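You operate a simulated robot arm through the tools that you are given. There is no shell and no other tool.

You run a simulated robot arm. Do the job below in one go: nothing can be reset, and whatever is moved stays where it is left.

TASK
Shut off the sand air line, bleed it to zero and stand the tag in its slot.
Fine: gauge knob on its number before you bleed, off after; the other air valves, the main one too, stay open.

The check looks at the end state, three seconds after you hand in, the way a careful person would. Anything else that was tipped, shoved, dropped, spilled or broken makes it a failure.

THE ROBOT
A 6-joint arm with a three-finger gripper, fixed in place. Base frame: the origin is at the foot of the arm, x ahead of it, y to its left, z up. Units: m, rad, N and s.
Its first joint turns from -2.897 to 2.897 rad. Payload 4.89 kg.
The TCP is the grasp point between the finger pads, 0.03 m short of the fingertips. In the tool frame z runs along the fingers and y along their closing line. Largest opening 0.164 m; the body of the gripper starts 0.125 m behind the TCP.
Orientation is told as [roll, pitch, yaw] about the base's x, y, z axes, in that order, counted from this pose: with the fingers straight down and closing along the base's y, the tool's x points along the base's -x, its y along +y and its z along -z.

THE INTERFACE
- The arm moves only by the tool arm_command. Its argument "commands" is a list of rows, each a list of 3 entries, a list of its own where there are three numbers: the finger opening in m, from 0 to 0.164, then the shift along the base's x, y, z in m, then the turn, a rotation vector about the base's x, y, z in rad. In form: [[jaw, [x, y, z], [ax, ay, az]], ...]. A call has 1 to 20 rows; each row shifts and turns the commanded pose from where the row before left it. A row lasts 0.2 s, in which the tool goes at most 0.05 m and 0.15 rad; a call with a longer step from one row to the next is refused whole, and so is a gripper value outside its range. A pose out of reach is approached as far as the arm can. The call stops where the force on the tool passes 90 N (or 10 N more than at its start, if that is more) or the arm is blocked; 0.2 s more then pass. The fingers move at their own pace (about 0.108 m/s each) and stop on an object; they squeeze with about 32 N. The grip force told is the motor's: it shows also when the fingers shut on nothing. Time passes only in rows, and 0.2 s behind the last, so rows that do not move let the fingers close. The reply holds the time, the measured pose of the TCP, the force on the tool along the base axes, the opening and the grip force, in the units named above and with some noise, with the torque about the TCP (base axes, N m) and any sound that the robot's microphone picked up.
- Cameras (640 x 400 px; columns grow to the right, rows downward): "scene" is fixed at [0.0588, -0.6551, 1.7159]; the picture's right is [0.51, -0.86, 0.00], its down [-0.42, -0.25, -0.87] and it looks along [0.75, 0.44, -0.49] (base axes); focal length 320 px, centre (320, 200). "wrist" rides on the gripper at [0.076, -0.002, -0.152] in the tool frame; the picture's right is [0.02, 1.00, 0.00], its down [-0.88, 0.02, -0.47] and it looks along [-0.47, 0.01, 0.88] (tool axes); focal length 247 px, centre (320, 200). There is no depth. A picture from a camera that has moved, and an enlarged one, comes with that camera's place and axes in the base frame and with its lens. The place of the scene camera against the robot may be out by one fixed shift of up to 0.025 m in any direction.
- camera(camera): a new picture of that camera. The clock stands still meanwhile.
- raise_lower(by): slides the trunk up (or, below 0, down) by that many m; the arm rides with it, the base frame stays. It gives what a move gives, with no picture.
- zoom(camera, box): a new picture of the part [left, top, right, bottom] of that camera's present view, enlarged. The clock stands still meanwhile.
- close_job(): hands the job in; it is judged then, once.

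Places have to be worked out from the pictures, the camera data and where the tool is seen. Open the gripper and draw the arm clear of the work before you hand the job in, unless the task says otherwise.

The tools are called after ">>>" by a JSON object that holds its "name" and its "arguments". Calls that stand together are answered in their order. arm_command: Moves the arm, as the interface text tells. Its arguments: {"type":"object","properties":{"commands":{"type":"array","items":{"type":"array"}}},"required":["commands"]} The other tools are called the same way: raise_lower (by) slides the trunk up or down; camera (camera) takes a picture; zoom (camera, box) takes an enlarged picture of a part of a camera's view; close_job () hands the job in.

At the start:

```text
time: 0.0
tool_pos: [0.5339, 0.0577, 1.4826]
ee_rot: [-0.001, 0.0, -0.001]
ft_force: [-0.1, -0.7, 0.1]
wrist_torque: [-0.03, -0.02, 0.03]
gripper_width: 0.164
gripper_force: 0.1
trunk travel left (down, up): [-0.175, 0.215]
```

scene: 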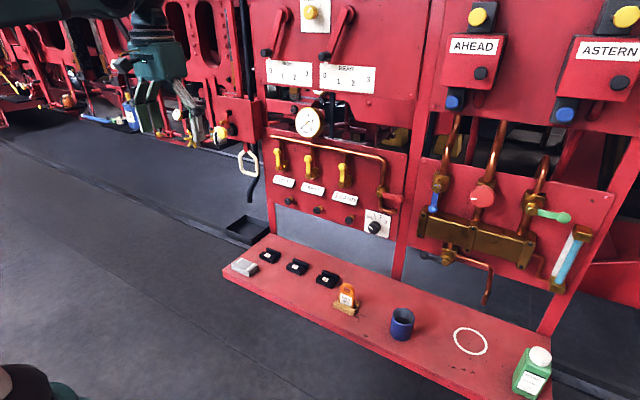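
wrist: 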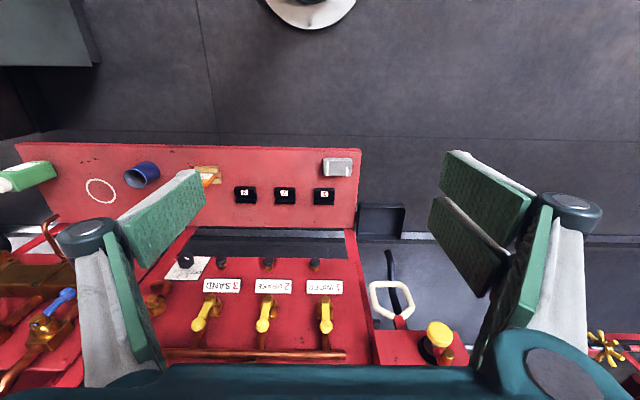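

I start by enlarging the air panel and the bench to read the labels and see the parts.

>>> {"name": "zoom", "arguments": {"camera": "scene", "box": [220, 90, 420, 250]}}

>>> {"name": "zoom", "arguments": {"camera": "scene", "box": [220, 220, 420, 350]}}

>>> {"name": "zoom", "arguments": {"camera": "wrist", "box": [150, 140, 370, 370]}}

>>> {"name": "zoom", "arguments": {"camera": "scene", "box": [400, 90, 640, 310]}}

```text
2.50 times, centred on (320, 170) of scene
camera zoom: at [0.0588, -0.6551, 1.7159], right [0.51, -0.86, 0.0], down [-0.42, -0.25, -0.87], along [0.75, 0.44, -0.49], focal length 801 px, centre (320, 275)
```

zoom: 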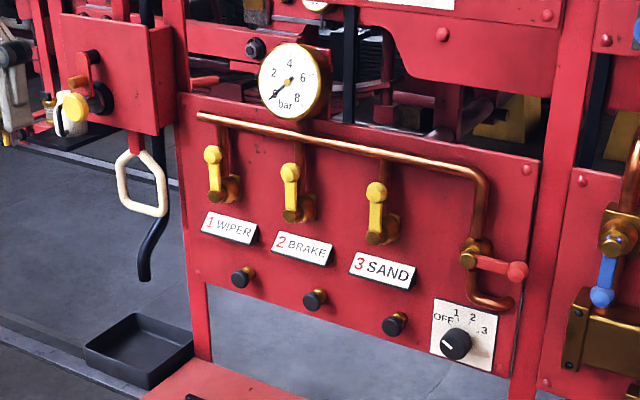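

```text
3.08 times, centred on (320, 285) of scene
camera zoom: at [0.0588, -0.6551, 1.7159], right [0.51, -0.86, 0.0], down [-0.42, -0.25, -0.87], along [0.75, 0.44, -0.49], focal length 986 px, centre (320, -62)
```

zoom: 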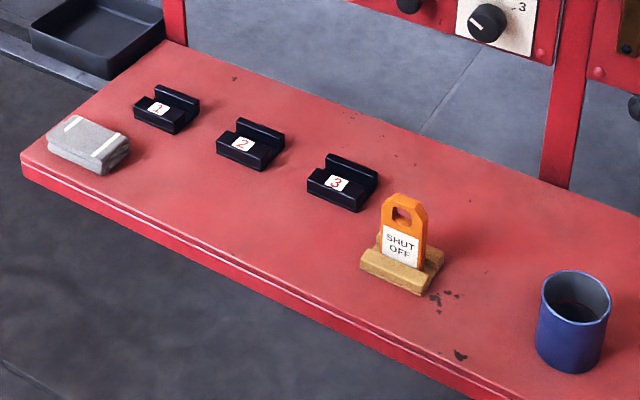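

```text
1.74 times, centred on (260, 255) of wrist
camera zoom: at [0.4571, 0.055, 1.6353], right [-0.02, 1.0, 0.0], down [0.88, 0.02, 0.47], along [0.47, 0.01, -0.88], focal length 430 px, centre (424, 104)
```

zoom: 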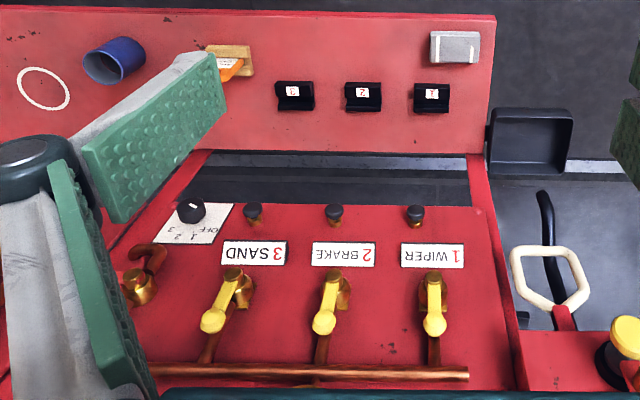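

```text
1.82 times, centred on (520, 200) of scene
camera zoom: at [0.0588, -0.6551, 1.7159], right [0.51, -0.86, 0.0], down [-0.42, -0.25, -0.87], along [0.75, 0.44, -0.49], focal length 583 px, centre (-44, 200)
```

zoom: 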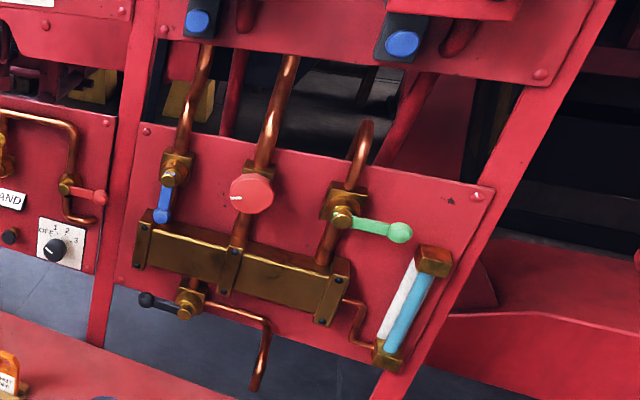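

The sand ball handle triangulates to about (0.97, -0.21, 1.28), its button to (0.99, -0.24, 1.055), the knob to (0.98, -0.34, 1.063), and slot 3 to (0.875, -0.21, 0.83). I enlarge further to see the handle states, the knob pointer and the tag.

>>> {"name": "zoom", "arguments": {"camera": "scene", "box": [320, 140, 410, 196]}}

>>> {"name": "zoom", "arguments": {"camera": "scene", "box": [330, 190, 410, 240]}}

>>> {"name": "zoom", "arguments": {"camera": "scene", "box": [285, 95, 345, 145]}}

>>> {"name": "zoom", "arguments": {"camera": "scene", "box": [310, 260, 380, 325]}}

>>> {"name": "zoom", "arguments": {"camera": "wrist", "box": [160, 240, 300, 340]}}

```text
7.11 times, centred on (365, 168) of scene
camera zoom: at [0.0588, -0.6551, 1.7159], right [0.51, -0.86, 0.0], down [-0.42, -0.25, -0.87], along [0.75, 0.44, -0.49], focal length 2279 px, centre (0, 428)
```

zoom: 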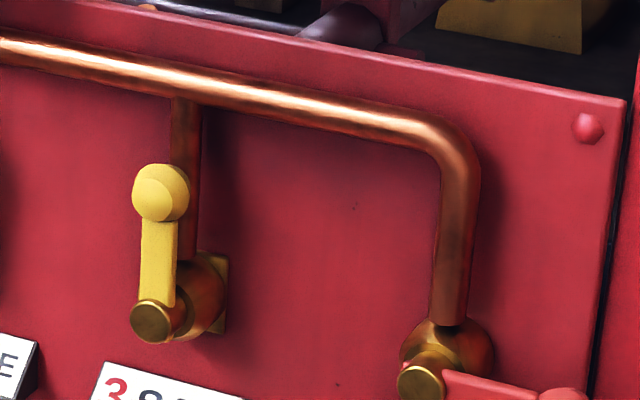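

```text
8.00 times, centred on (370, 215) of scene
camera zoom: at [0.0588, -0.6551, 1.7159], right [0.51, -0.86, 0.0], down [-0.42, -0.25, -0.87], along [0.75, 0.44, -0.49], focal length 2564 px, centre (-80, 80)
```

zoom: 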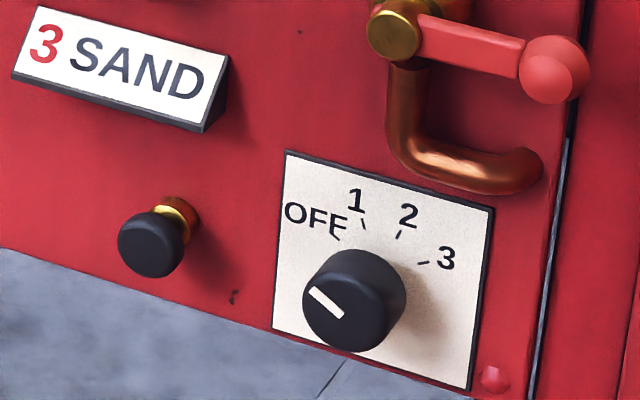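

```text
8.00 times, centred on (315, 120) of scene
camera zoom: at [0.0588, -0.6551, 1.7159], right [0.51, -0.86, 0.0], down [-0.42, -0.25, -0.87], along [0.75, 0.44, -0.49], focal length 2564 px, centre (360, 840)
```

zoom: 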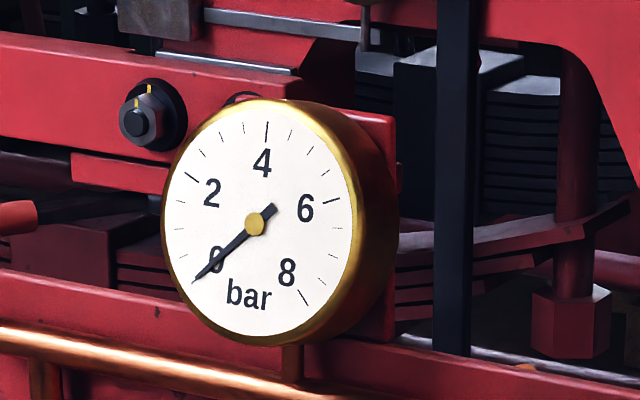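

```text
6.15 times, centred on (345, 292) of scene
camera zoom: at [0.0588, -0.6551, 1.7159], right [0.51, -0.86, 0.0], down [-0.42, -0.25, -0.87], along [0.75, 0.44, -0.49], focal length 1972 px, centre (166, -369)
```

zoom: 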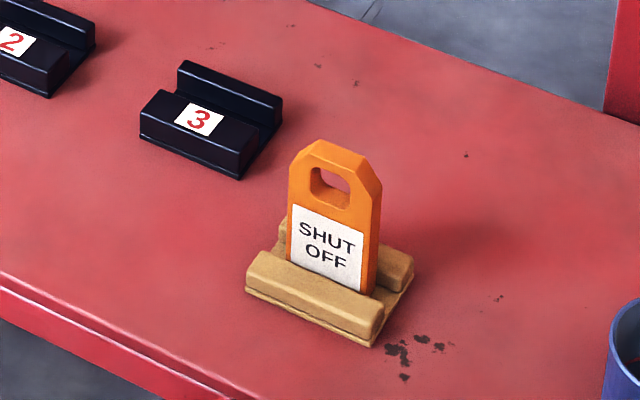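

```text
4.00 times, centred on (230, 290) of wrist
camera zoom: at [0.4571, 0.055, 1.6353], right [-0.02, 1.0, 0.0], down [0.88, 0.02, 0.47], along [0.47, 0.01, -0.88], focal length 988 px, centre (680, -160)
```

zoom: 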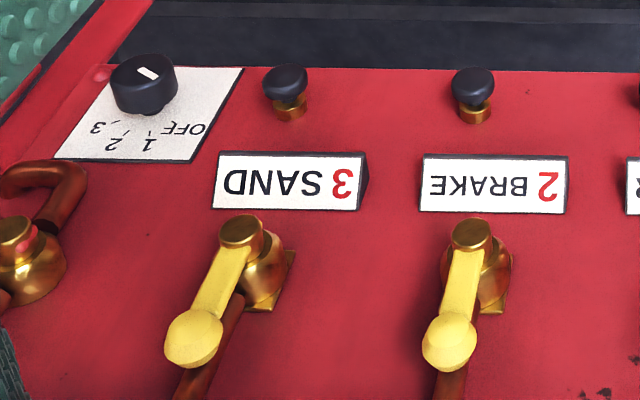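

The sand handle stands up along its pipe (open), the knob points at OFF, and the tag stands in a wooden rest with its groove roughly along y. I tilt the tool forward to point at the panel, keeping well back from it at x≈0.62, to see it from the front.

>>> {"name": "arm_command", "arguments": {"commands": [[0.1, [0.008, -0.023, -0.021], [0, -0.1428, 0]], [0.1, [0.008, -0.023, -0.021], [0, -0.1428, 0]], [0.1, [0.008, -0.023, -0.021], [0, -0.1428, 0]], [0.1, [0.008, -0.023, -0.021], [0, -0.1428, 0]], [0.1, [0.008, -0.023, -0.021], [0, -0.1428, 0]], [0.1, [0.008, -0.023, -0.021], [0, -0.1428, 0]], [0.1, [0.008, -0.023, -0.021], [0, -0.1428, 0]], [0.1, [0.008, -0.023, -0.021], [0, -0.1428, 0]], [0.1, [0.008, -0.023, -0.021], [0, -0.1428, 0]], [0.1, [0.008, -0.023, -0.021], [0, -0.1428, 0]], [0.1, [0.008, -0.023, -0.021], [0, -0.1428, 0]]]}}

>>> {"name": "camera", "arguments": {"camera": "wrist"}}

>>> {"name": "camera", "arguments": {"camera": "scene"}}

```text
time: 2.4
tool_pos: [0.6169, -0.1918, 1.2528]
ee_rot: [-2.338, -1.571, 2.339]
ft_force: [6.2, -3.8, 1.5]
wrist_torque: [-0.01, 0.21, 0.65]
gripper_width: 0.1
gripper_force: 0.1
trunk travel left (down, up): [-0.175, 0.215]
```

```text
taken
camera wrist: at [0.4662, -0.1941, 1.1761], right [0.0, 1.0, -0.02], down [-0.47, 0.02, 0.88], along [0.88, 0.01, 0.47], focal length 247 px, centre (320, 200)
```

wrist: 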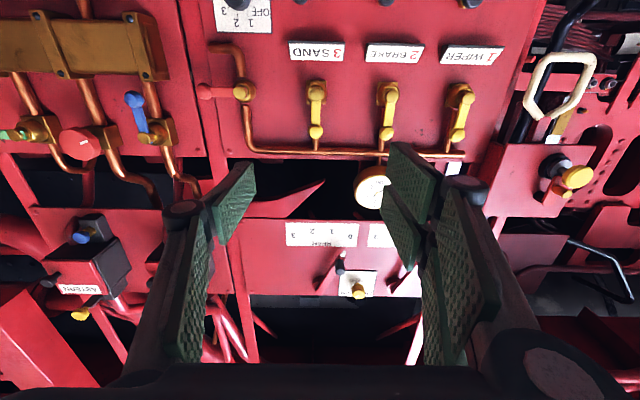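

```text
taken
```

scene: 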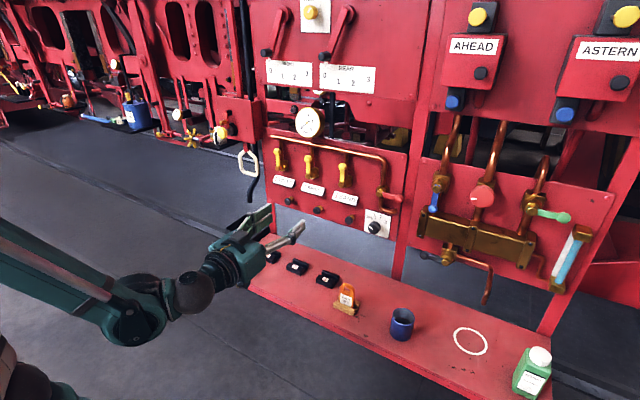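

The forward-pointing pose works and the whole panel is in view (upside-down in the wrist picture). I enlarge the valve area to fix positions.

>>> {"name": "zoom", "arguments": {"camera": "wrist", "box": [190, 0, 350, 160]}}

>>> {"name": "zoom", "arguments": {"camera": "wrist", "box": [270, 60, 350, 160]}}

```text
2.50 times, centred on (270, 80) of wrist
camera zoom: at [0.4662, -0.1941, 1.1761], right [0.0, 1.0, -0.02], down [-0.47, 0.02, 0.88], along [0.88, 0.01, 0.47], focal length 617 px, centre (445, 500)
```

zoom: 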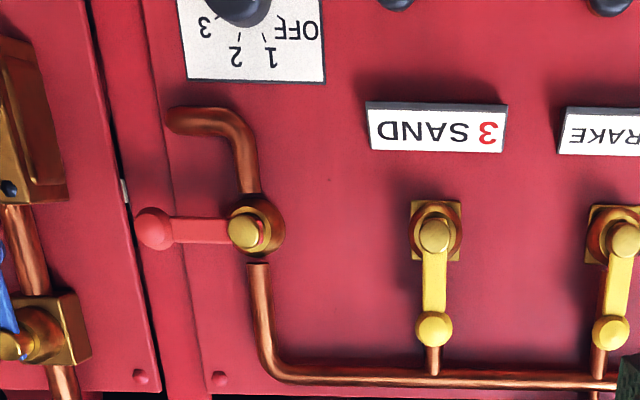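

```text
4.00 times, centred on (310, 110) of wrist
camera zoom: at [0.4662, -0.1941, 1.1761], right [0.0, 1.0, -0.02], down [-0.47, 0.02, 0.88], along [0.88, 0.01, 0.47], focal length 988 px, centre (360, 560)
```

zoom: 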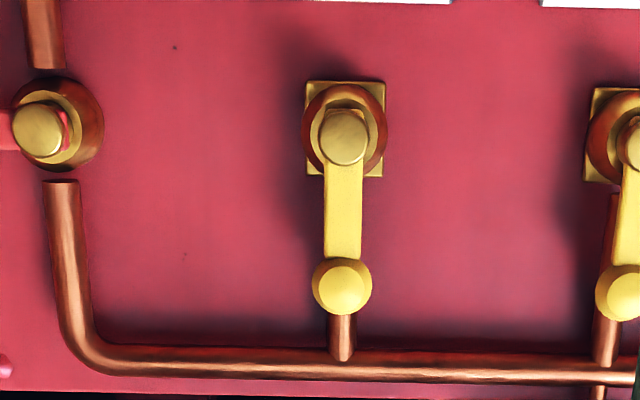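

Triangulating the two wrist views gives the sand ball at about (0.958, -0.201, 1.286), pivot at z≈1.217. I move to a pre-grasp point in front of the ball with the jaws 0.07 open.

>>> {"name": "arm_command", "arguments": {"commands": [[0.07, [0.0405, -0.0015, 0.0055], [0, 0, 0]], [0.07, [0.0405, -0.0015, 0.0055], [0, 0, 0]], [0.07, [0.0405, -0.0015, 0.0055], [0, 0, 0]], [0.07, [0.0405, -0.0015, 0.0055], [0, 0, 0]], [0.07, [0.0405, -0.0015, 0.0055], [0, 0, 0]], [0.07, [0.0305, -0.0015, 0.0055], [0, 0, 0]], [0.07, [0, 0, 0], [0, 0, 0]]]}}

>>> {"name": "camera", "arguments": {"camera": "wrist"}}

>>> {"name": "zoom", "arguments": {"camera": "scene", "box": [220, 90, 420, 250]}}

```text
time: 4.0
tool_pos: [0.8539, -0.2036, 1.2846]
ee_rot: [0.384, -1.571, -0.385]
ft_force: [0.0, 0.7, -0.5]
wrist_torque: [-0.01, -0.05, 0.05]
gripper_width: 0.07
gripper_force: 0.0
trunk travel left (down, up): [-0.175, 0.215]
```

```text
taken
camera wrist: at [0.7029, -0.2051, 1.2084], right [0.0, 1.0, -0.02], down [-0.47, 0.02, 0.88], along [0.88, 0.01, 0.47], focal length 247 px, centre (320, 200)
```

wrist: 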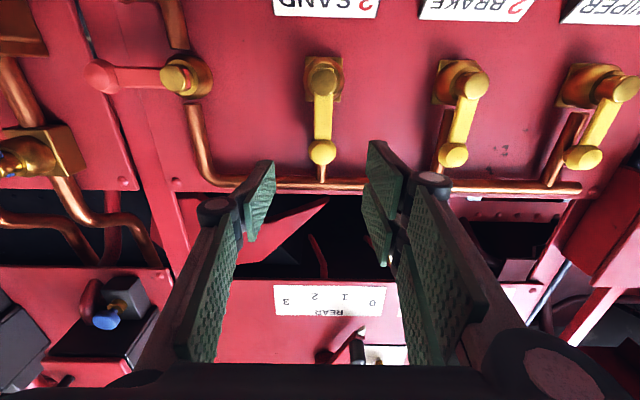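

```text
2.50 times, centred on (320, 170) of scene
camera zoom: at [0.0588, -0.6551, 1.7159], right [0.51, -0.86, 0.0], down [-0.42, -0.25, -0.87], along [0.75, 0.44, -0.49], focal length 801 px, centre (320, 275)
```

zoom: 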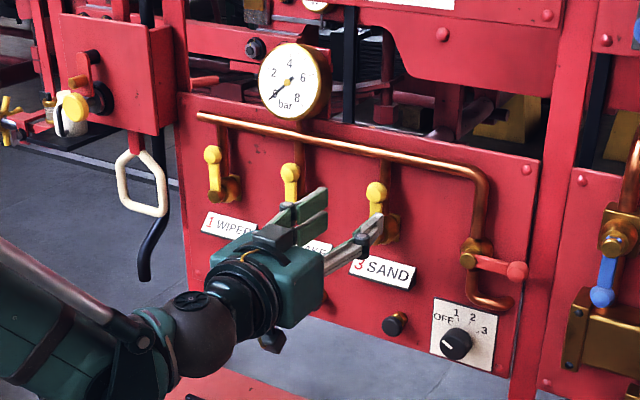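

The ball projects to (0.9575, -0.201, 1.286), in line with the tool. I go forward to x≈0.942 and close on the ball.

>>> {"name": "arm_command", "arguments": {"commands": [[0.07, [0.03, 0.0005, 0.001], [0, 0, 0]], [0.07, [0.03, 0.0005, 0.001], [0, 0, 0]], [0.07, [0.027, 0.0005, 0], [0, 0, 0]], [0.07, [0, 0, 0], [0, 0, 0]], [0.02, [0, 0, 0], [0, 0, 0]], [0.02, [0, 0, 0], [0, 0, 0]], [0.02, [0, 0, 0], [0, 0, 0]], [0.02, [0, 0, 0], [0, 0, 0]]]}}

>>> {"name": "camera", "arguments": {"camera": "wrist"}}

```text
time: 5.8
tool_pos: [0.9413, -0.2003, 1.2868]
ee_rot: [0.564, -1.571, -0.564]
ft_force: [9.3, -4.3, 2.7]
wrist_torque: [-0.08, -0.05, -0.11]
gripper_width: 0.0282
gripper_force: 45.3
trunk travel left (down, up): [-0.175, 0.215]
```

```text
taken
camera wrist: at [0.788, -0.2028, 1.2105], right [0.0, 1.0, -0.02], down [-0.47, 0.02, 0.88], along [0.88, 0.01, 0.47], focal length 247 px, centre (320, 200)
```

wrist: 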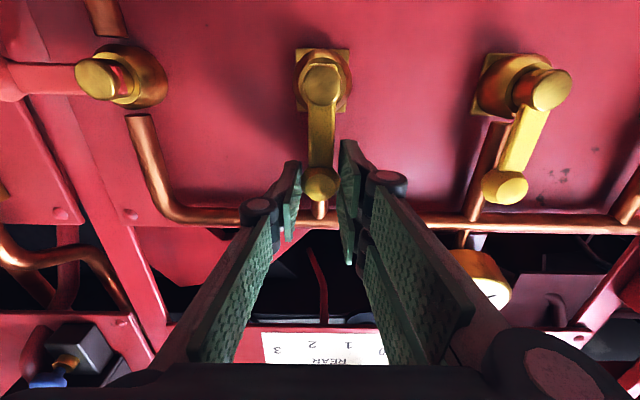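

The jaws hold the ball (0.028 m). I try a small arc toward +y (away from the main valve) about the pivot and watch the force.

>>> {"name": "arm_command", "arguments": {"commands": [[0.02, [0, 0.0103, -0.0008], [-0.15, 0, 0]], [0.02, [0, 0.0101, -0.0023], [-0.15, 0, 0]], [0.02, [0, 0, 0], [0, 0, 0]]]}}

>>> {"name": "camera", "arguments": {"camera": "wrist"}}

```text
time: 6.4
tool_pos: [0.941, -0.1974, 1.2844]
ee_rot: [-1.569, -1.295, 1.548]
ft_force: [3.0, -37.0, -5.9]
wrist_torque: [1.24, -0.32, -0.19]
gripper_width: 0.0325
gripper_force: 45.3
trunk travel left (down, up): [-0.175, 0.215]
stopped in row 3: the force on the tool passed its limit at 96 N (the readings are from after the stop); the commanded pose is now the measured one
```

```text
taken
camera wrist: at [0.7874, -0.2183, 1.2112], right [0.02, 0.96, -0.29], down [-0.47, 0.27, 0.84], along [0.88, 0.12, 0.45], focal length 247 px, centre (320, 200)
```

wrist: 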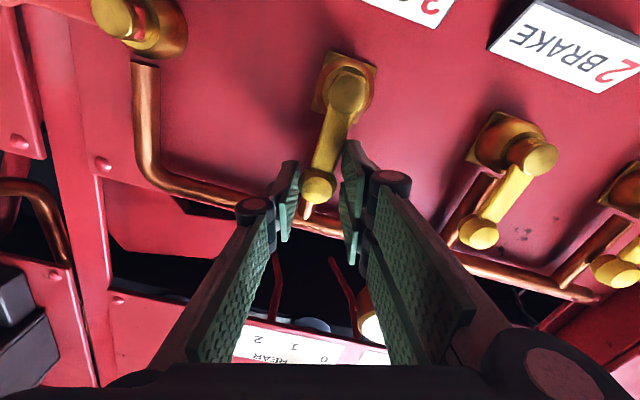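

It hits a stop toward +y, so the valve closes the other way (clockwise, toward -y). I undo and follow the arc that way for a part and check.

>>> {"name": "arm_command", "arguments": {"commands": [[0.02, [0, -0.0015, 0.001], [0.14, 0, 0]], [0.02, [0, -0.0015, 0.001], [0.136, 0, 0]], [0.02, [0, -0.0103, -0.0008], [0.15, 0, 0]], [0.02, [0, -0.0101, -0.0023], [0.15, 0, 0]], [0.02, [0, -0.0096, -0.0038], [0.15, 0, 0]], [0.02, [0, -0.009, -0.0052], [0.15, 0, 0]], [0.02, [0, 0, 0], [0, 0, 0]]]}}

>>> {"name": "camera", "arguments": {"camera": "wrist"}}

```text
time: 8.0
tool_pos: [0.9382, -0.2326, 1.2757]
ee_rot: [1.551, -0.976, -1.563]
ft_force: [11.3, -8.5, 20.4]
wrist_torque: [0.22, -0.39, -0.08]
gripper_width: 0.0289
gripper_force: 45.4
trunk travel left (down, up): [-0.175, 0.215]
```

```text
taken
camera wrist: at [0.7865, -0.191, 1.2126], right [0.02, 0.84, 0.54], down [-0.47, -0.47, 0.74], along [0.88, -0.27, 0.39], focal length 247 px, centre (320, 200)
```

wrist: 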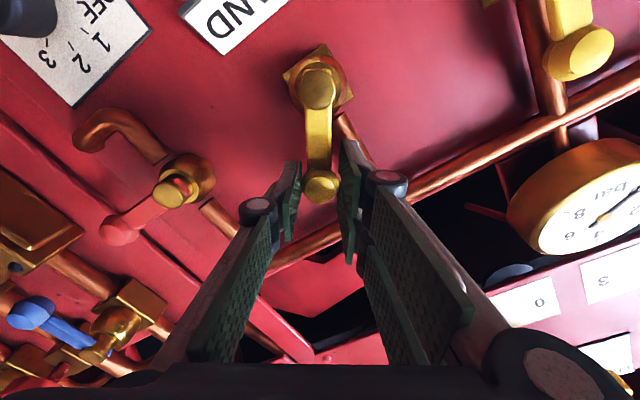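

The handle follows. I continue the arc to horizontal.

>>> {"name": "arm_command", "arguments": {"commands": [[0.02, [0, -0.0085, -0.0058], [0.15, 0, 0]], [0.02, [0, -0.0075, -0.0072], [0.15, 0, 0]], [0.02, [0, -0.0062, -0.0086], [0.15, 0, 0]], [0.02, [0, -0.0046, -0.0094], [0.15, 0, 0]], [0.02, [0, -0.003, -0.01], [0.15, 0, 0]], [0.02, [0, -0.0015, -0.0103], [0.15, 0, 0]], [0.02, [0, -0.0002, -0.005], [0.071, 0, 0]], [0.02, [0, 0, 0], [0, 0, 0]]]}}

>>> {"name": "camera", "arguments": {"camera": "wrist"}}

>>> {"name": "zoom", "arguments": {"camera": "scene", "box": [220, 90, 420, 250]}}

```text
time: 9.8
tool_pos: [0.9391, -0.2638, 1.2191]
ee_rot: [1.557, -0.003, -1.565]
ft_force: [21.6, 3.7, 40.5]
wrist_torque: [0.03, -0.67, 0.42]
gripper_width: 0.0287
gripper_force: 44.8
trunk travel left (down, up): [-0.175, 0.215]
```

```text
taken
camera wrist: at [0.7864, -0.1891, 1.2202], right [0.01, 0.03, 1.0], down [-0.47, -0.88, 0.03], along [0.88, -0.47, 0.0], focal length 247 px, centre (320, 200)
```

wrist: 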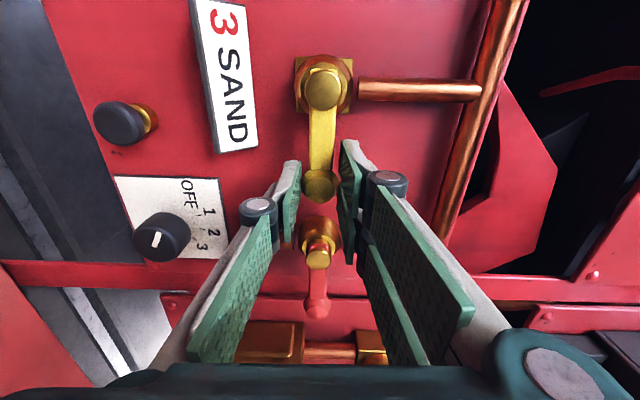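

```text
2.50 times, centred on (320, 170) of scene
camera zoom: at [0.0588, -0.6551, 1.7159], right [0.51, -0.86, 0.0], down [-0.42, -0.25, -0.87], along [0.75, 0.44, -0.49], focal length 801 px, centre (320, 275)
```

zoom: 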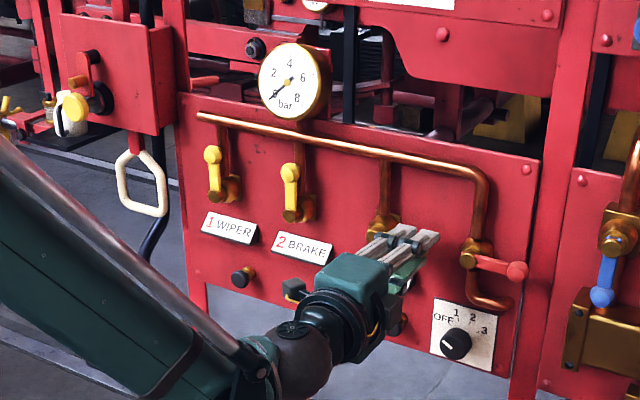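

The handle is horizontal, with a 40 N reaction hinting at the stop. I press slightly further to confirm it is at the end.

>>> {"name": "arm_command", "arguments": {"commands": [[0.02, [0, 0.002, -0.002], [0.02, 0, 0]], [0.02, [0, 0.002, -0.002], [0.02, 0, 0]], [0.02, [0, 0, 0], [0, 0, 0]]]}}

>>> {"name": "zoom", "arguments": {"camera": "wrist", "box": [240, 40, 400, 300]}}

```text
time: 10.3
tool_pos: [0.9385, -0.2639, 1.2181]
ee_rot: [1.56, 0.021, -1.57]
ft_force: [0.5, 1.0, 53.6]
wrist_torque: [-0.04, -1.18, 0.16]
gripper_width: 0.0286
gripper_force: 44.6
trunk travel left (down, up): [-0.175, 0.215]
stopped in row 2: the force on the tool passed its limit at 94 N (the readings are from after the stop); the commanded pose is now the measured one
```

```text
1.54 times, centred on (320, 170) of wrist
camera zoom: at [0.7863, -0.1882, 1.2217], right [0.01, 0.0, 1.0], down [-0.47, -0.88, 0.0], along [0.88, -0.47, -0.01], focal length 380 px, centre (320, 246)
```

zoom: 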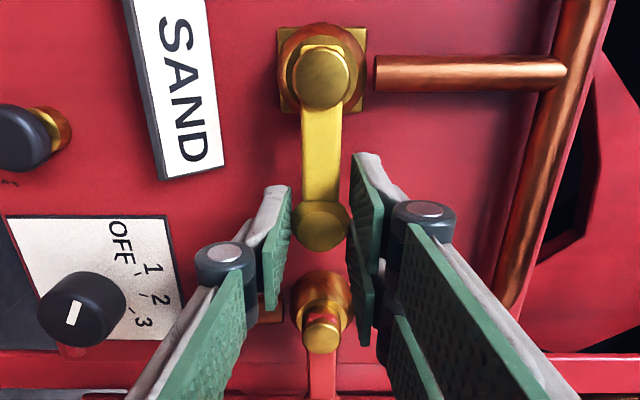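

The handle is on its closed stop. I release, back away and turn the tool level again in front of the gauge knob, which I place at about (0.97, -0.330, 1.076).

>>> {"name": "arm_command", "arguments": {"commands": [[0.02, [0, 0, 0.001], [0, 0, 0]], [0.055, [0, 0, 0], [0, 0, 0]], [0.055, [0, 0, 0], [0, 0, 0]], [0.055, [-0.03, 0, 0], [0, 0, 0]], [0.055, [-0.03, 0, 0], [0, 0, 0]], [0.055, [-0.04, 0, 0], [0, 0, 0]], [0.07, [0, -0.006, -0.013], [-0.1445, 0, 0]], [0.07, [0, -0.006, -0.013], [-0.1445, 0, 0]], [0.07, [0, -0.006, -0.013], [-0.1445, 0, 0]], [0.07, [0, -0.006, -0.013], [-0.1445, 0, 0]], [0.07, [0, -0.006, -0.013], [-0.1445, 0, 0]], [0.07, [0, -0.006, -0.013], [-0.1445, 0, 0]], [0.07, [0, -0.006, -0.013], [-0.1445, 0, 0]], [0.07, [0, -0.006, -0.013], [-0.1445, 0, 0]], [0.07, [0, -0.006, -0.013], [-0.1445, 0, 0]], [0.07, [0, -0.006, -0.013], [-0.1445, 0, 0]], [0.07, [0, -0.006, -0.013], [-0.1445, 0, 0]]]}}

>>> {"name": "camera", "arguments": {"camera": "wrist"}}

>>> {"name": "zoom", "arguments": {"camera": "scene", "box": [220, 90, 420, 250]}}

```text
time: 13.9
tool_pos: [0.8401, -0.3281, 1.0732]
ee_rot: [0.448, -1.569, -0.462]
ft_force: [-1.9, 0.7, 0.5]
wrist_torque: [0.02, 0.04, -0.08]
gripper_width: 0.0698
gripper_force: 0.0
trunk travel left (down, up): [-0.175, 0.215]
```

```text
taken
camera wrist: at [0.6878, -0.3285, 0.9984], right [0.01, 1.0, -0.02], down [-0.47, 0.02, 0.88], along [0.88, 0.0, 0.47], focal length 247 px, centre (320, 200)
```

wrist: 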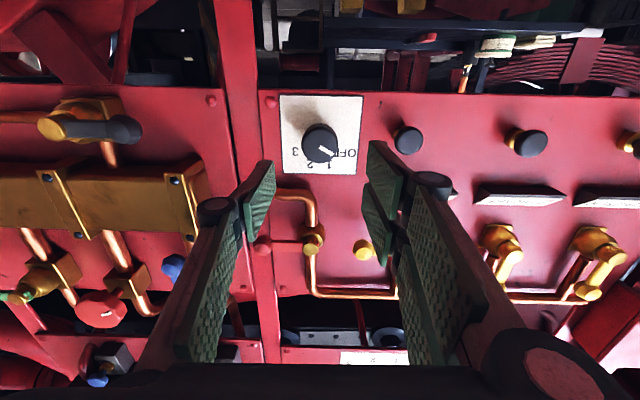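

```text
2.50 times, centred on (320, 170) of scene
camera zoom: at [0.0588, -0.6551, 1.7159], right [0.51, -0.86, 0.0], down [-0.42, -0.25, -0.87], along [0.75, 0.44, -0.49], focal length 801 px, centre (320, 275)
```

zoom: 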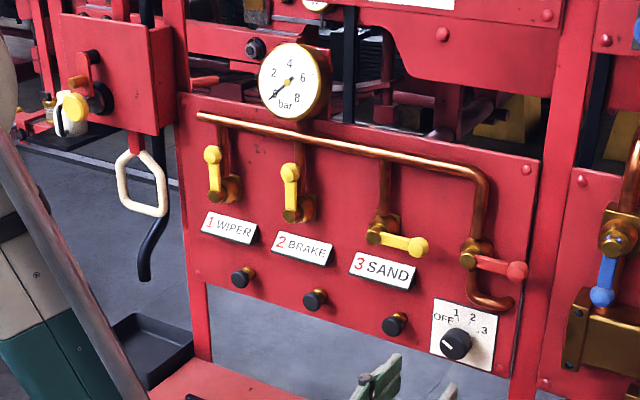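

The sand handle stayed shut. I enlarge the knob and dial to get its centre and the angles of the marks.

>>> {"name": "zoom", "arguments": {"camera": "wrist", "box": [260, 80, 420, 200]}}

>>> {"name": "zoom", "arguments": {"camera": "wrist", "box": [275, 90, 365, 180]}}

```text
3.33 times, centred on (340, 140) of wrist
camera zoom: at [0.6878, -0.3285, 0.9984], right [0.01, 1.0, -0.02], down [-0.47, 0.02, 0.88], along [0.88, 0.0, 0.47], focal length 823 px, centre (253, 400)
```

zoom: 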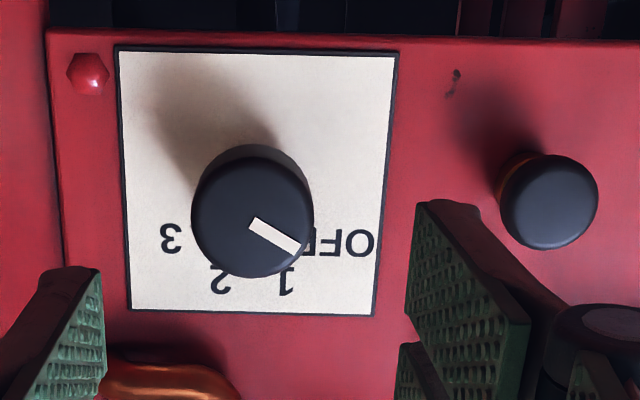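

```text
4.44 times, centred on (320, 135) of wrist
camera zoom: at [0.6878, -0.3285, 0.9984], right [0.01, 1.0, -0.02], down [-0.47, 0.02, 0.88], along [0.88, 0.0, 0.47], focal length 1098 px, centre (320, 489)
```

zoom: 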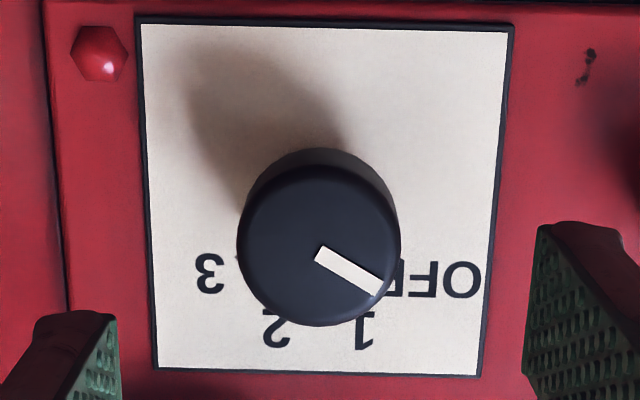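

The pointer is 60° left of up, and the marks sit at -60/-20/+20/+60°, so 3 needs +120° clockwise (about +x). I pre-roll the jaws by -0.5 rad, advance to x≈0.955 and grip the 42 mm knob.

>>> {"name": "arm_command", "arguments": {"commands": [[0.07, [0, 0, 0], [-0.125, 0, 0]], [0.07, [0, 0, 0], [-0.125, 0, 0]], [0.07, [0, 0, 0], [-0.125, 0, 0]], [0.07, [0, 0, 0], [-0.125, 0, 0]], [0.07, [0.03, 0, 0], [0, 0, 0]], [0.07, [0.03, 0, 0], [0, 0, 0]], [0.07, [0.03, 0, 0], [0, 0, 0]], [0.07, [0.0135, 0, 0], [0, 0, 0]], [0.07, [0.0135, 0, 0], [0, 0, 0]], [0.07, [0, 0, 0], [0, 0, 0]], [0.03, [0, 0, 0], [0, 0, 0]], [0.03, [0, 0, 0], [0, 0, 0]], [0.03, [0, 0, 0], [0, 0, 0]]]}}

>>> {"name": "camera", "arguments": {"camera": "wrist"}}

```text
time: 16.7
tool_pos: [0.9563, -0.3304, 1.0743]
ee_rot: [-1.582, -1.075, 1.565]
ft_force: [14.5, -12.3, 13.6]
wrist_torque: [0.04, -0.18, -0.38]
gripper_width: 0.0406
gripper_force: 44.7
trunk travel left (down, up): [-0.175, 0.215]
```

```text
taken
camera wrist: at [0.8047, -0.3668, 1.0073], right [0.01, 0.87, -0.49], down [-0.47, 0.44, 0.76], along [0.88, 0.22, 0.42], focal length 247 px, centre (320, 200)
```

wrist: 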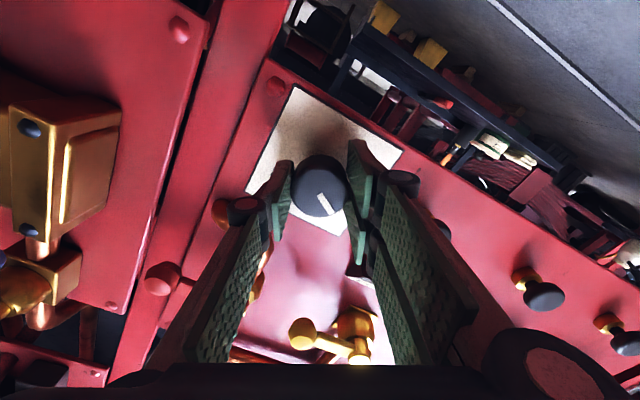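

The knob is gripped (0.041 m). I turn it 0.6 rad first and check that it follows.

>>> {"name": "arm_command", "arguments": {"commands": [[0.03, [0, 0, 0], [0.12, 0, 0]], [0.03, [0, 0, 0], [0.12, 0, 0]], [0.03, [0, 0, 0], [0.12, 0, 0]], [0.03, [0, 0, 0], [0.12, 0, 0]], [0.03, [0, 0, 0], [0.12, 0, 0]], [0.03, [0, 0, 0], [0, 0, 0]]]}}

>>> {"name": "camera", "arguments": {"camera": "wrist"}}

>>> {"name": "zoom", "arguments": {"camera": "scene", "box": [285, 95, 345, 145]}}

```text
time: 18.1
tool_pos: [0.9563, -0.3307, 1.0745]
ee_rot: [1.535, -1.466, -1.546]
ft_force: [17.6, 0.8, 11.0]
wrist_torque: [0.04, -0.29, 0.1]
gripper_width: 0.0405
gripper_force: 45.4
trunk travel left (down, up): [-0.175, 0.215]
```

```text
taken
camera wrist: at [0.8047, -0.3224, 0.9989], right [0.01, 1.0, 0.08], down [-0.47, -0.07, 0.88], along [0.88, -0.05, 0.47], focal length 247 px, centre (320, 200)
```

wrist: 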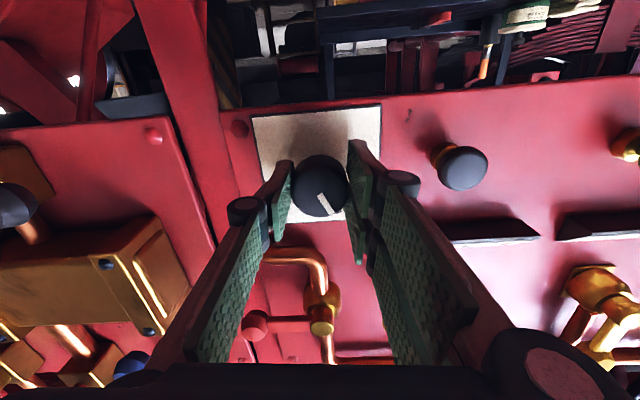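

```text
8.00 times, centred on (315, 120) of scene
camera zoom: at [0.0588, -0.6551, 1.7159], right [0.51, -0.86, 0.0], down [-0.42, -0.25, -0.87], along [0.75, 0.44, -0.49], focal length 2564 px, centre (360, 840)
```

zoom: 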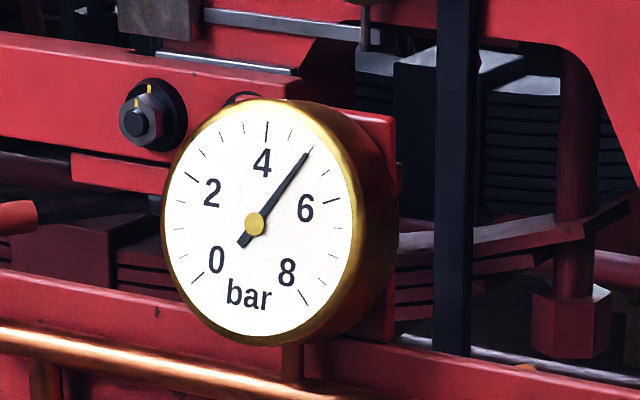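

The knob follows and the gauge already reads about 5 bar near mark 1. I turn the remaining 1.494 rad to 3.

>>> {"name": "arm_command", "arguments": {"commands": [[0.03, [0, 0, 0], [0.1245, 0, 0]], [0.03, [0, 0, 0], [0.1245, 0, 0]], [0.03, [0, 0, 0], [0.1245, 0, 0]], [0.03, [0, 0, 0], [0.1245, 0, 0]], [0.03, [0, 0, 0], [0.1245, 0, 0]], [0.03, [0, 0, 0], [0.1245, 0, 0]], [0.03, [0, 0, 0], [0.1245, 0, 0]], [0.03, [0, 0, 0], [0.1245, 0, 0]], [0.03, [0, 0, 0], [0.1245, 0, 0]], [0.03, [0, 0, 0], [0.1245, 0, 0]], [0.03, [0, 0, 0], [0.1245, 0, 0]], [0.03, [0, 0, 0], [0.1245, 0, 0]], [0.03, [0, 0, 0], [0, 0, 0]]]}}

>>> {"name": "camera", "arguments": {"camera": "wrist"}}

>>> {"name": "zoom", "arguments": {"camera": "scene", "box": [285, 95, 345, 145]}}

>>> {"name": "zoom", "arguments": {"camera": "scene", "box": [330, 190, 410, 240]}}

```text
time: 20.9
tool_pos: [0.9563, -0.3307, 1.0752]
ee_rot: [1.558, 0.027, -1.569]
ft_force: [17.6, 5.9, 38.9]
wrist_torque: [-0.59, -0.8, 0.37]
gripper_width: 0.0406
gripper_force: 44.5
trunk travel left (down, up): [-0.175, 0.215]
```

```text
taken
camera wrist: at [0.8046, -0.2541, 1.0779], right [0.01, -0.01, 1.0], down [-0.47, -0.88, 0.0], along [0.88, -0.47, -0.01], focal length 247 px, centre (320, 200)
```

wrist: 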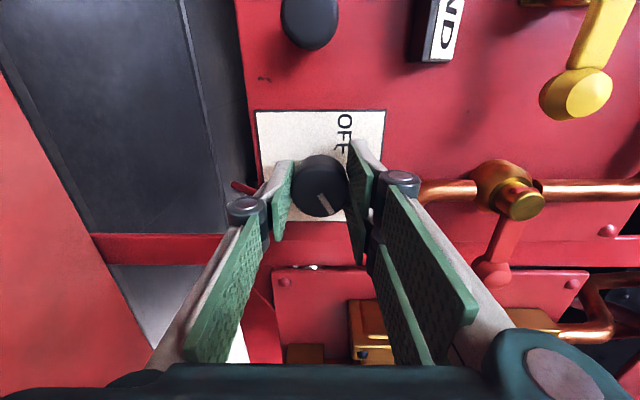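

```text
8.00 times, centred on (315, 120) of scene
camera zoom: at [0.0588, -0.6551, 1.7159], right [0.51, -0.86, 0.0], down [-0.42, -0.25, -0.87], along [0.75, 0.44, -0.49], focal length 2564 px, centre (360, 840)
```

zoom: 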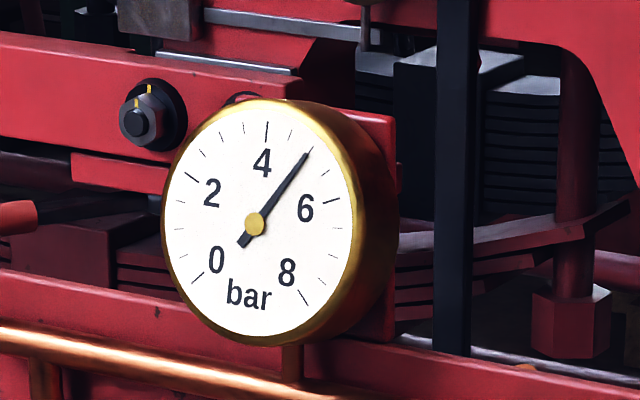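

```text
8.00 times, centred on (370, 215) of scene
camera zoom: at [0.0588, -0.6551, 1.7159], right [0.51, -0.86, 0.0], down [-0.42, -0.25, -0.87], along [0.75, 0.44, -0.49], focal length 2564 px, centre (-80, 80)
```

zoom: 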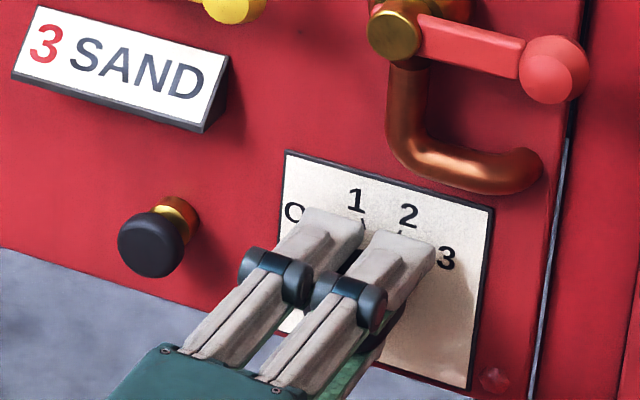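

The knob followed to +60° and line 3 reads 5 bar. I release the knob, back off and check the pointer.

>>> {"name": "arm_command", "arguments": {"commands": [[0.07, [0, 0, 0], [0, 0, 0]], [0.07, [0, 0, 0], [0, 0, 0]], [0.07, [0, 0, 0], [0, 0, 0]], [0.07, [-0.03, 0, 0], [0, 0, 0]], [0.07, [-0.035, 0, 0], [0, 0, 0]], [0.07, [-0.04, 0, 0], [0, 0, 0]], [0.07, [0, 0, 0], [0, 0, 0]]]}}

>>> {"name": "camera", "arguments": {"camera": "wrist"}}

>>> {"name": "zoom", "arguments": {"camera": "wrist", "box": [240, 60, 400, 180]}}

>>> {"name": "zoom", "arguments": {"camera": "scene", "box": [330, 190, 410, 240]}}

```text
time: 22.5
tool_pos: [0.8505, -0.3304, 1.0739]
ee_rot: [1.555, 0.026, -1.57]
ft_force: [0.3, 0.4, 0.4]
wrist_torque: [-0.03, 0.01, -0.05]
gripper_width: 0.0703
gripper_force: 0.1
trunk travel left (down, up): [-0.175, 0.215]
```

```text
taken
camera wrist: at [0.6973, -0.2556, 1.0763], right [0.01, 0.0, 1.0], down [-0.47, -0.88, 0.0], along [0.88, -0.47, -0.01], focal length 247 px, centre (320, 200)
```

wrist: 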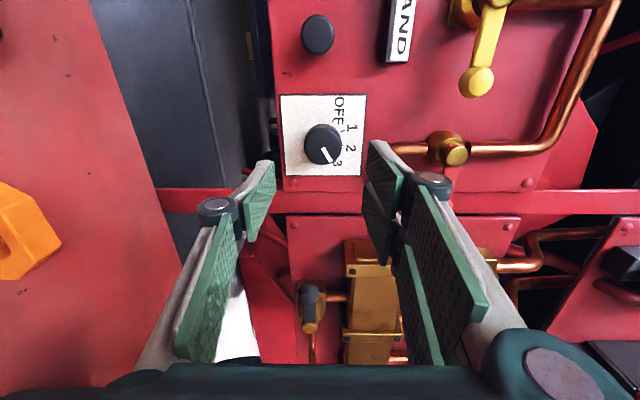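

```text
3.33 times, centred on (320, 120) of wrist
camera zoom: at [0.6973, -0.2556, 1.0763], right [0.01, 0.0, 1.0], down [-0.47, -0.88, 0.0], along [0.88, -0.47, -0.01], focal length 823 px, centre (320, 467)
```

zoom: 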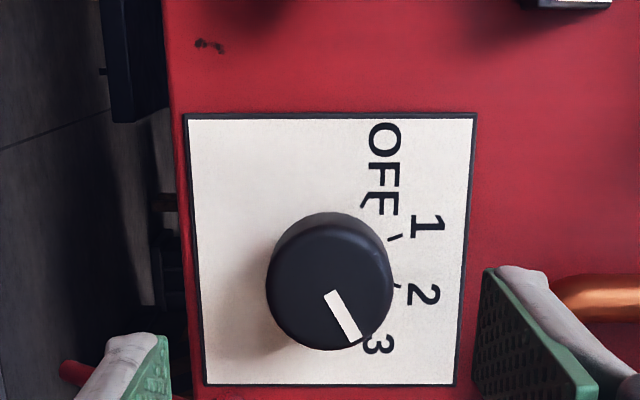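

```text
8.00 times, centred on (370, 215) of scene
camera zoom: at [0.0588, -0.6551, 1.7159], right [0.51, -0.86, 0.0], down [-0.42, -0.25, -0.87], along [0.75, 0.44, -0.49], focal length 2564 px, centre (-80, 80)
```

zoom: 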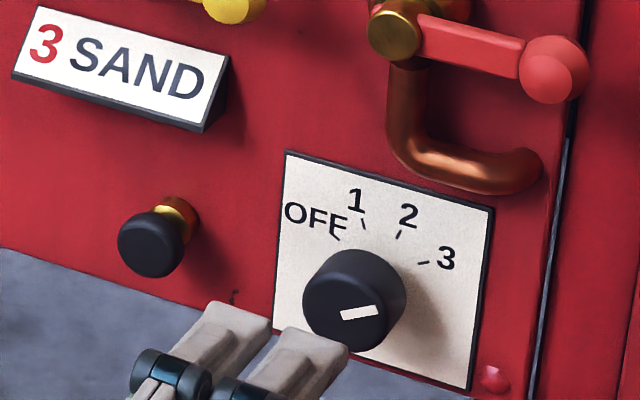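

The pointer is on 3. The sand bleed button is at about (0.974, -0.227, 1.071); I move in front of it, close the fingers, and advance until the tips are just short of it.

>>> {"name": "arm_command", "arguments": {"commands": [[0.07, [0, 0.035, -0.002], [0, 0, 0]], [0.03, [0, 0.035, -0.002], [0, 0, 0]], [0.0, [0, 0.033, -0.001], [0, 0, 0]], [0.0, [0, 0, 0], [0, 0, 0]], [0.0, [0.03, 0, 0], [0, 0, 0]], [0.0, [0.03, 0, 0], [0, 0, 0]], [0.0, [0.025, 0, 0], [0, 0, 0]], [0.0, [0, 0, 0], [0, 0, 0]]]}}

>>> {"name": "camera", "arguments": {"camera": "wrist"}}

>>> {"name": "zoom", "arguments": {"camera": "scene", "box": [330, 190, 410, 240]}}

```text
time: 24.3
tool_pos: [0.9366, -0.227, 1.0674]
ee_rot: [1.556, 0.026, -1.568]
ft_force: [0.6, 0.1, -0.4]
wrist_torque: [0.0, 0.0, 0.04]
gripper_width: 0.0003
gripper_force: 31.9
trunk travel left (down, up): [-0.175, 0.215]
```

```text
taken
camera wrist: at [0.7845, -0.1527, 1.0704], right [0.01, 0.0, 1.0], down [-0.47, -0.88, 0.0], along [0.88, -0.47, -0.01], focal length 247 px, centre (320, 200)
```

wrist: 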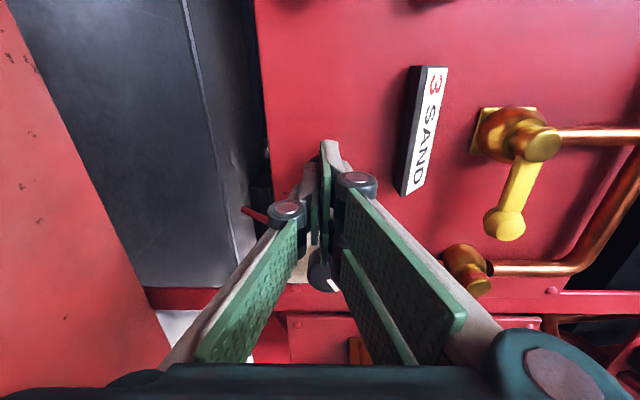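

```text
8.00 times, centred on (370, 215) of scene
camera zoom: at [0.0588, -0.6551, 1.7159], right [0.51, -0.86, 0.0], down [-0.42, -0.25, -0.87], along [0.75, 0.44, -0.49], focal length 2564 px, centre (-80, 80)
```

zoom: 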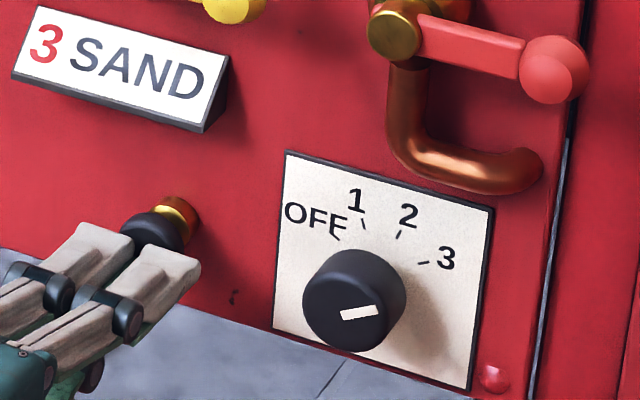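

The closed tips are just in front of the cap. I push in slowly and watch the force and gauge.

>>> {"name": "arm_command", "arguments": {"commands": [[0.0, [0.003, 0, 0.003], [0, 0, 0]], [0.0, [0.003, 0, 0], [0, 0, 0]], [0.0, [0.003, 0, 0], [0, 0, 0]], [0.0, [0.003, 0, 0], [0, 0, 0]], [0.0, [0, 0, 0], [0, 0, 0]]]}}

>>> {"name": "zoom", "arguments": {"camera": "scene", "box": [285, 95, 345, 145]}}

>>> {"name": "zoom", "arguments": {"camera": "scene", "box": [330, 190, 410, 240]}}

```text
time: 25.5
tool_pos: [0.9488, -0.2267, 1.0719]
ee_rot: [1.556, 0.026, -1.569]
ft_force: [-24.2, -1.7, -8.5]
wrist_torque: [0.08, 0.23, -0.06]
gripper_width: 0.0057
gripper_force: 45.0
trunk travel left (down, up): [-0.175, 0.215]
heard: click
```

```text
8.00 times, centred on (315, 120) of scene
camera zoom: at [0.0588, -0.6551, 1.7159], right [0.51, -0.86, 0.0], down [-0.42, -0.25, -0.87], along [0.75, 0.44, -0.49], focal length 2564 px, centre (360, 840)
```

zoom: 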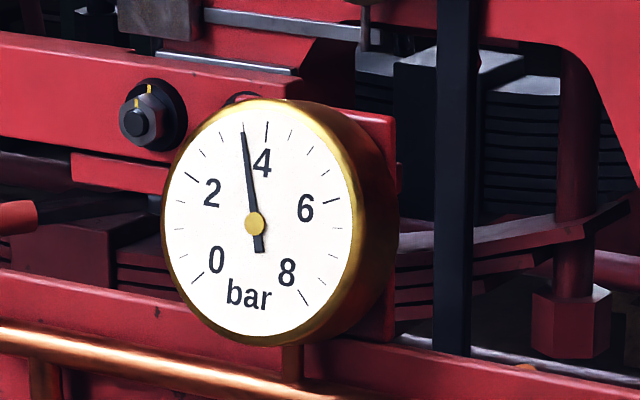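

```text
8.00 times, centred on (370, 215) of scene
camera zoom: at [0.0588, -0.6551, 1.7159], right [0.51, -0.86, 0.0], down [-0.42, -0.25, -0.87], along [0.75, 0.44, -0.49], focal length 2564 px, centre (-80, 80)
```

zoom: 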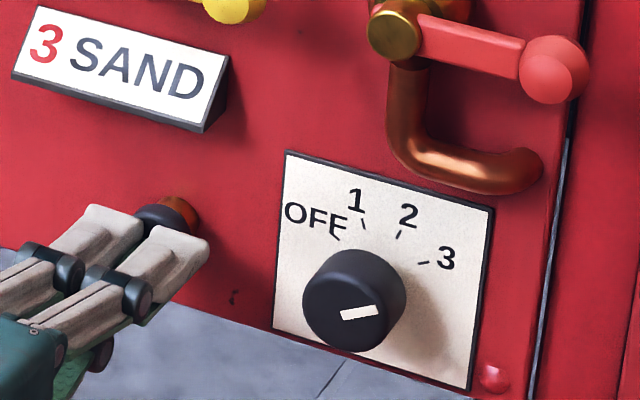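

A click, and the pressure is falling (about 3.5 bar). I hold the button.

>>> {"name": "arm_command", "arguments": {"commands": [[0.0, [0, 0, 0], [0, 0, 0]], [0.0, [0, 0, 0], [0, 0, 0]], [0.0, [0, 0, 0], [0, 0, 0]], [0.0, [0, 0, 0], [0, 0, 0]], [0.0, [0, 0, 0], [0, 0, 0]], [0.0, [0, 0, 0], [0, 0, 0]], [0.0, [0, 0, 0], [0, 0, 0]], [0.0, [0, 0, 0], [0, 0, 0]], [0.0, [0, 0, 0], [0, 0, 0]], [0.0, [0, 0, 0], [0, 0, 0]], [0.0, [0, 0, 0], [0, 0, 0]], [0.0, [0, 0, 0], [0, 0, 0]], [0.0, [0, 0, 0], [0, 0, 0]], [0.0, [0, 0, 0], [0, 0, 0]], [0.0, [0, 0, 0], [0, 0, 0]]]}}

>>> {"name": "zoom", "arguments": {"camera": "scene", "box": [285, 95, 345, 145]}}

```text
time: 28.7
tool_pos: [0.9477, -0.2266, 1.0717]
ee_rot: [1.557, 0.028, -1.571]
ft_force: [-29.3, -2.4, -4.6]
wrist_torque: [-0.01, 0.14, -0.13]
gripper_width: 0.0061
gripper_force: 45.0
trunk travel left (down, up): [-0.175, 0.215]
```

```text
8.00 times, centred on (315, 120) of scene
camera zoom: at [0.0588, -0.6551, 1.7159], right [0.51, -0.86, 0.0], down [-0.42, -0.25, -0.87], along [0.75, 0.44, -0.49], focal length 2564 px, centre (360, 840)
```

zoom: 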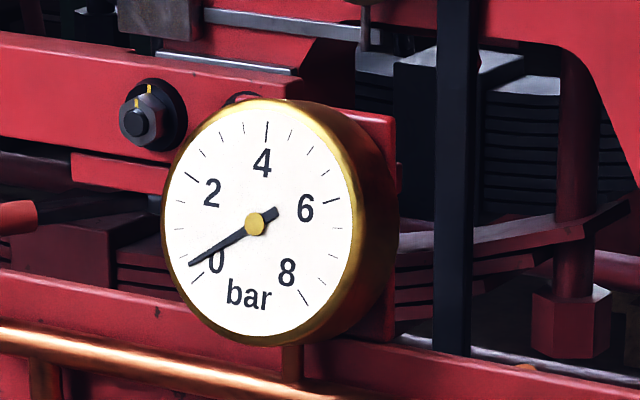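

The gauge is near 0.3 bar, not yet at zero. I keep holding.

>>> {"name": "arm_command", "arguments": {"commands": [[0.0, [0, 0, 0], [0, 0, 0]], [0.0, [0, 0, 0], [0, 0, 0]], [0.0, [0, 0, 0], [0, 0, 0]], [0.0, [0, 0, 0], [0, 0, 0]], [0.0, [0, 0, 0], [0, 0, 0]], [0.0, [0, 0, 0], [0, 0, 0]], [0.0, [0, 0, 0], [0, 0, 0]], [0.0, [0, 0, 0], [0, 0, 0]], [0.0, [0, 0, 0], [0, 0, 0]], [0.0, [0, 0, 0], [0, 0, 0]], [0.0, [0, 0, 0], [0, 0, 0]], [0.0, [0, 0, 0], [0, 0, 0]], [0.0, [0, 0, 0], [0, 0, 0]], [0.0, [0, 0, 0], [0, 0, 0]], [0.0, [0, 0, 0], [0, 0, 0]], [0.0, [0, 0, 0], [0, 0, 0]], [0.0, [0, 0, 0], [0, 0, 0]], [0.0, [0, 0, 0], [0, 0, 0]], [0.0, [0, 0, 0], [0, 0, 0]], [0.0, [0, 0, 0], [0, 0, 0]]]}}

>>> {"name": "zoom", "arguments": {"camera": "scene", "box": [285, 95, 345, 145]}}

```text
time: 32.9
tool_pos: [0.9475, -0.2274, 1.073]
ee_rot: [1.558, 0.026, -1.569]
ft_force: [-26.3, -2.6, 0.9]
wrist_torque: [0.0, 0.03, -0.11]
gripper_width: 0.006
gripper_force: 44.9
trunk travel left (down, up): [-0.175, 0.215]
```

```text
8.00 times, centred on (315, 120) of scene
camera zoom: at [0.0588, -0.6551, 1.7159], right [0.51, -0.86, 0.0], down [-0.42, -0.25, -0.87], along [0.75, 0.44, -0.49], focal length 2564 px, centre (360, 840)
```

zoom: 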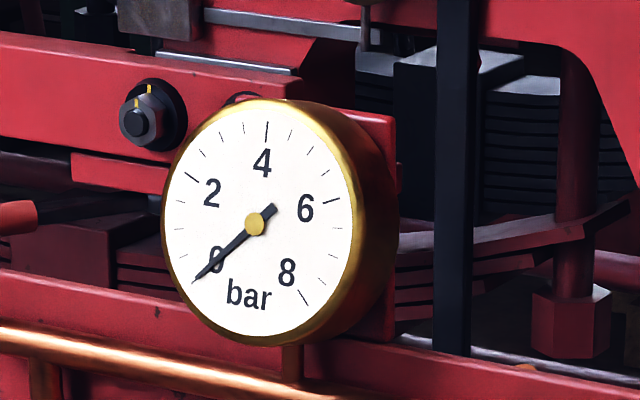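

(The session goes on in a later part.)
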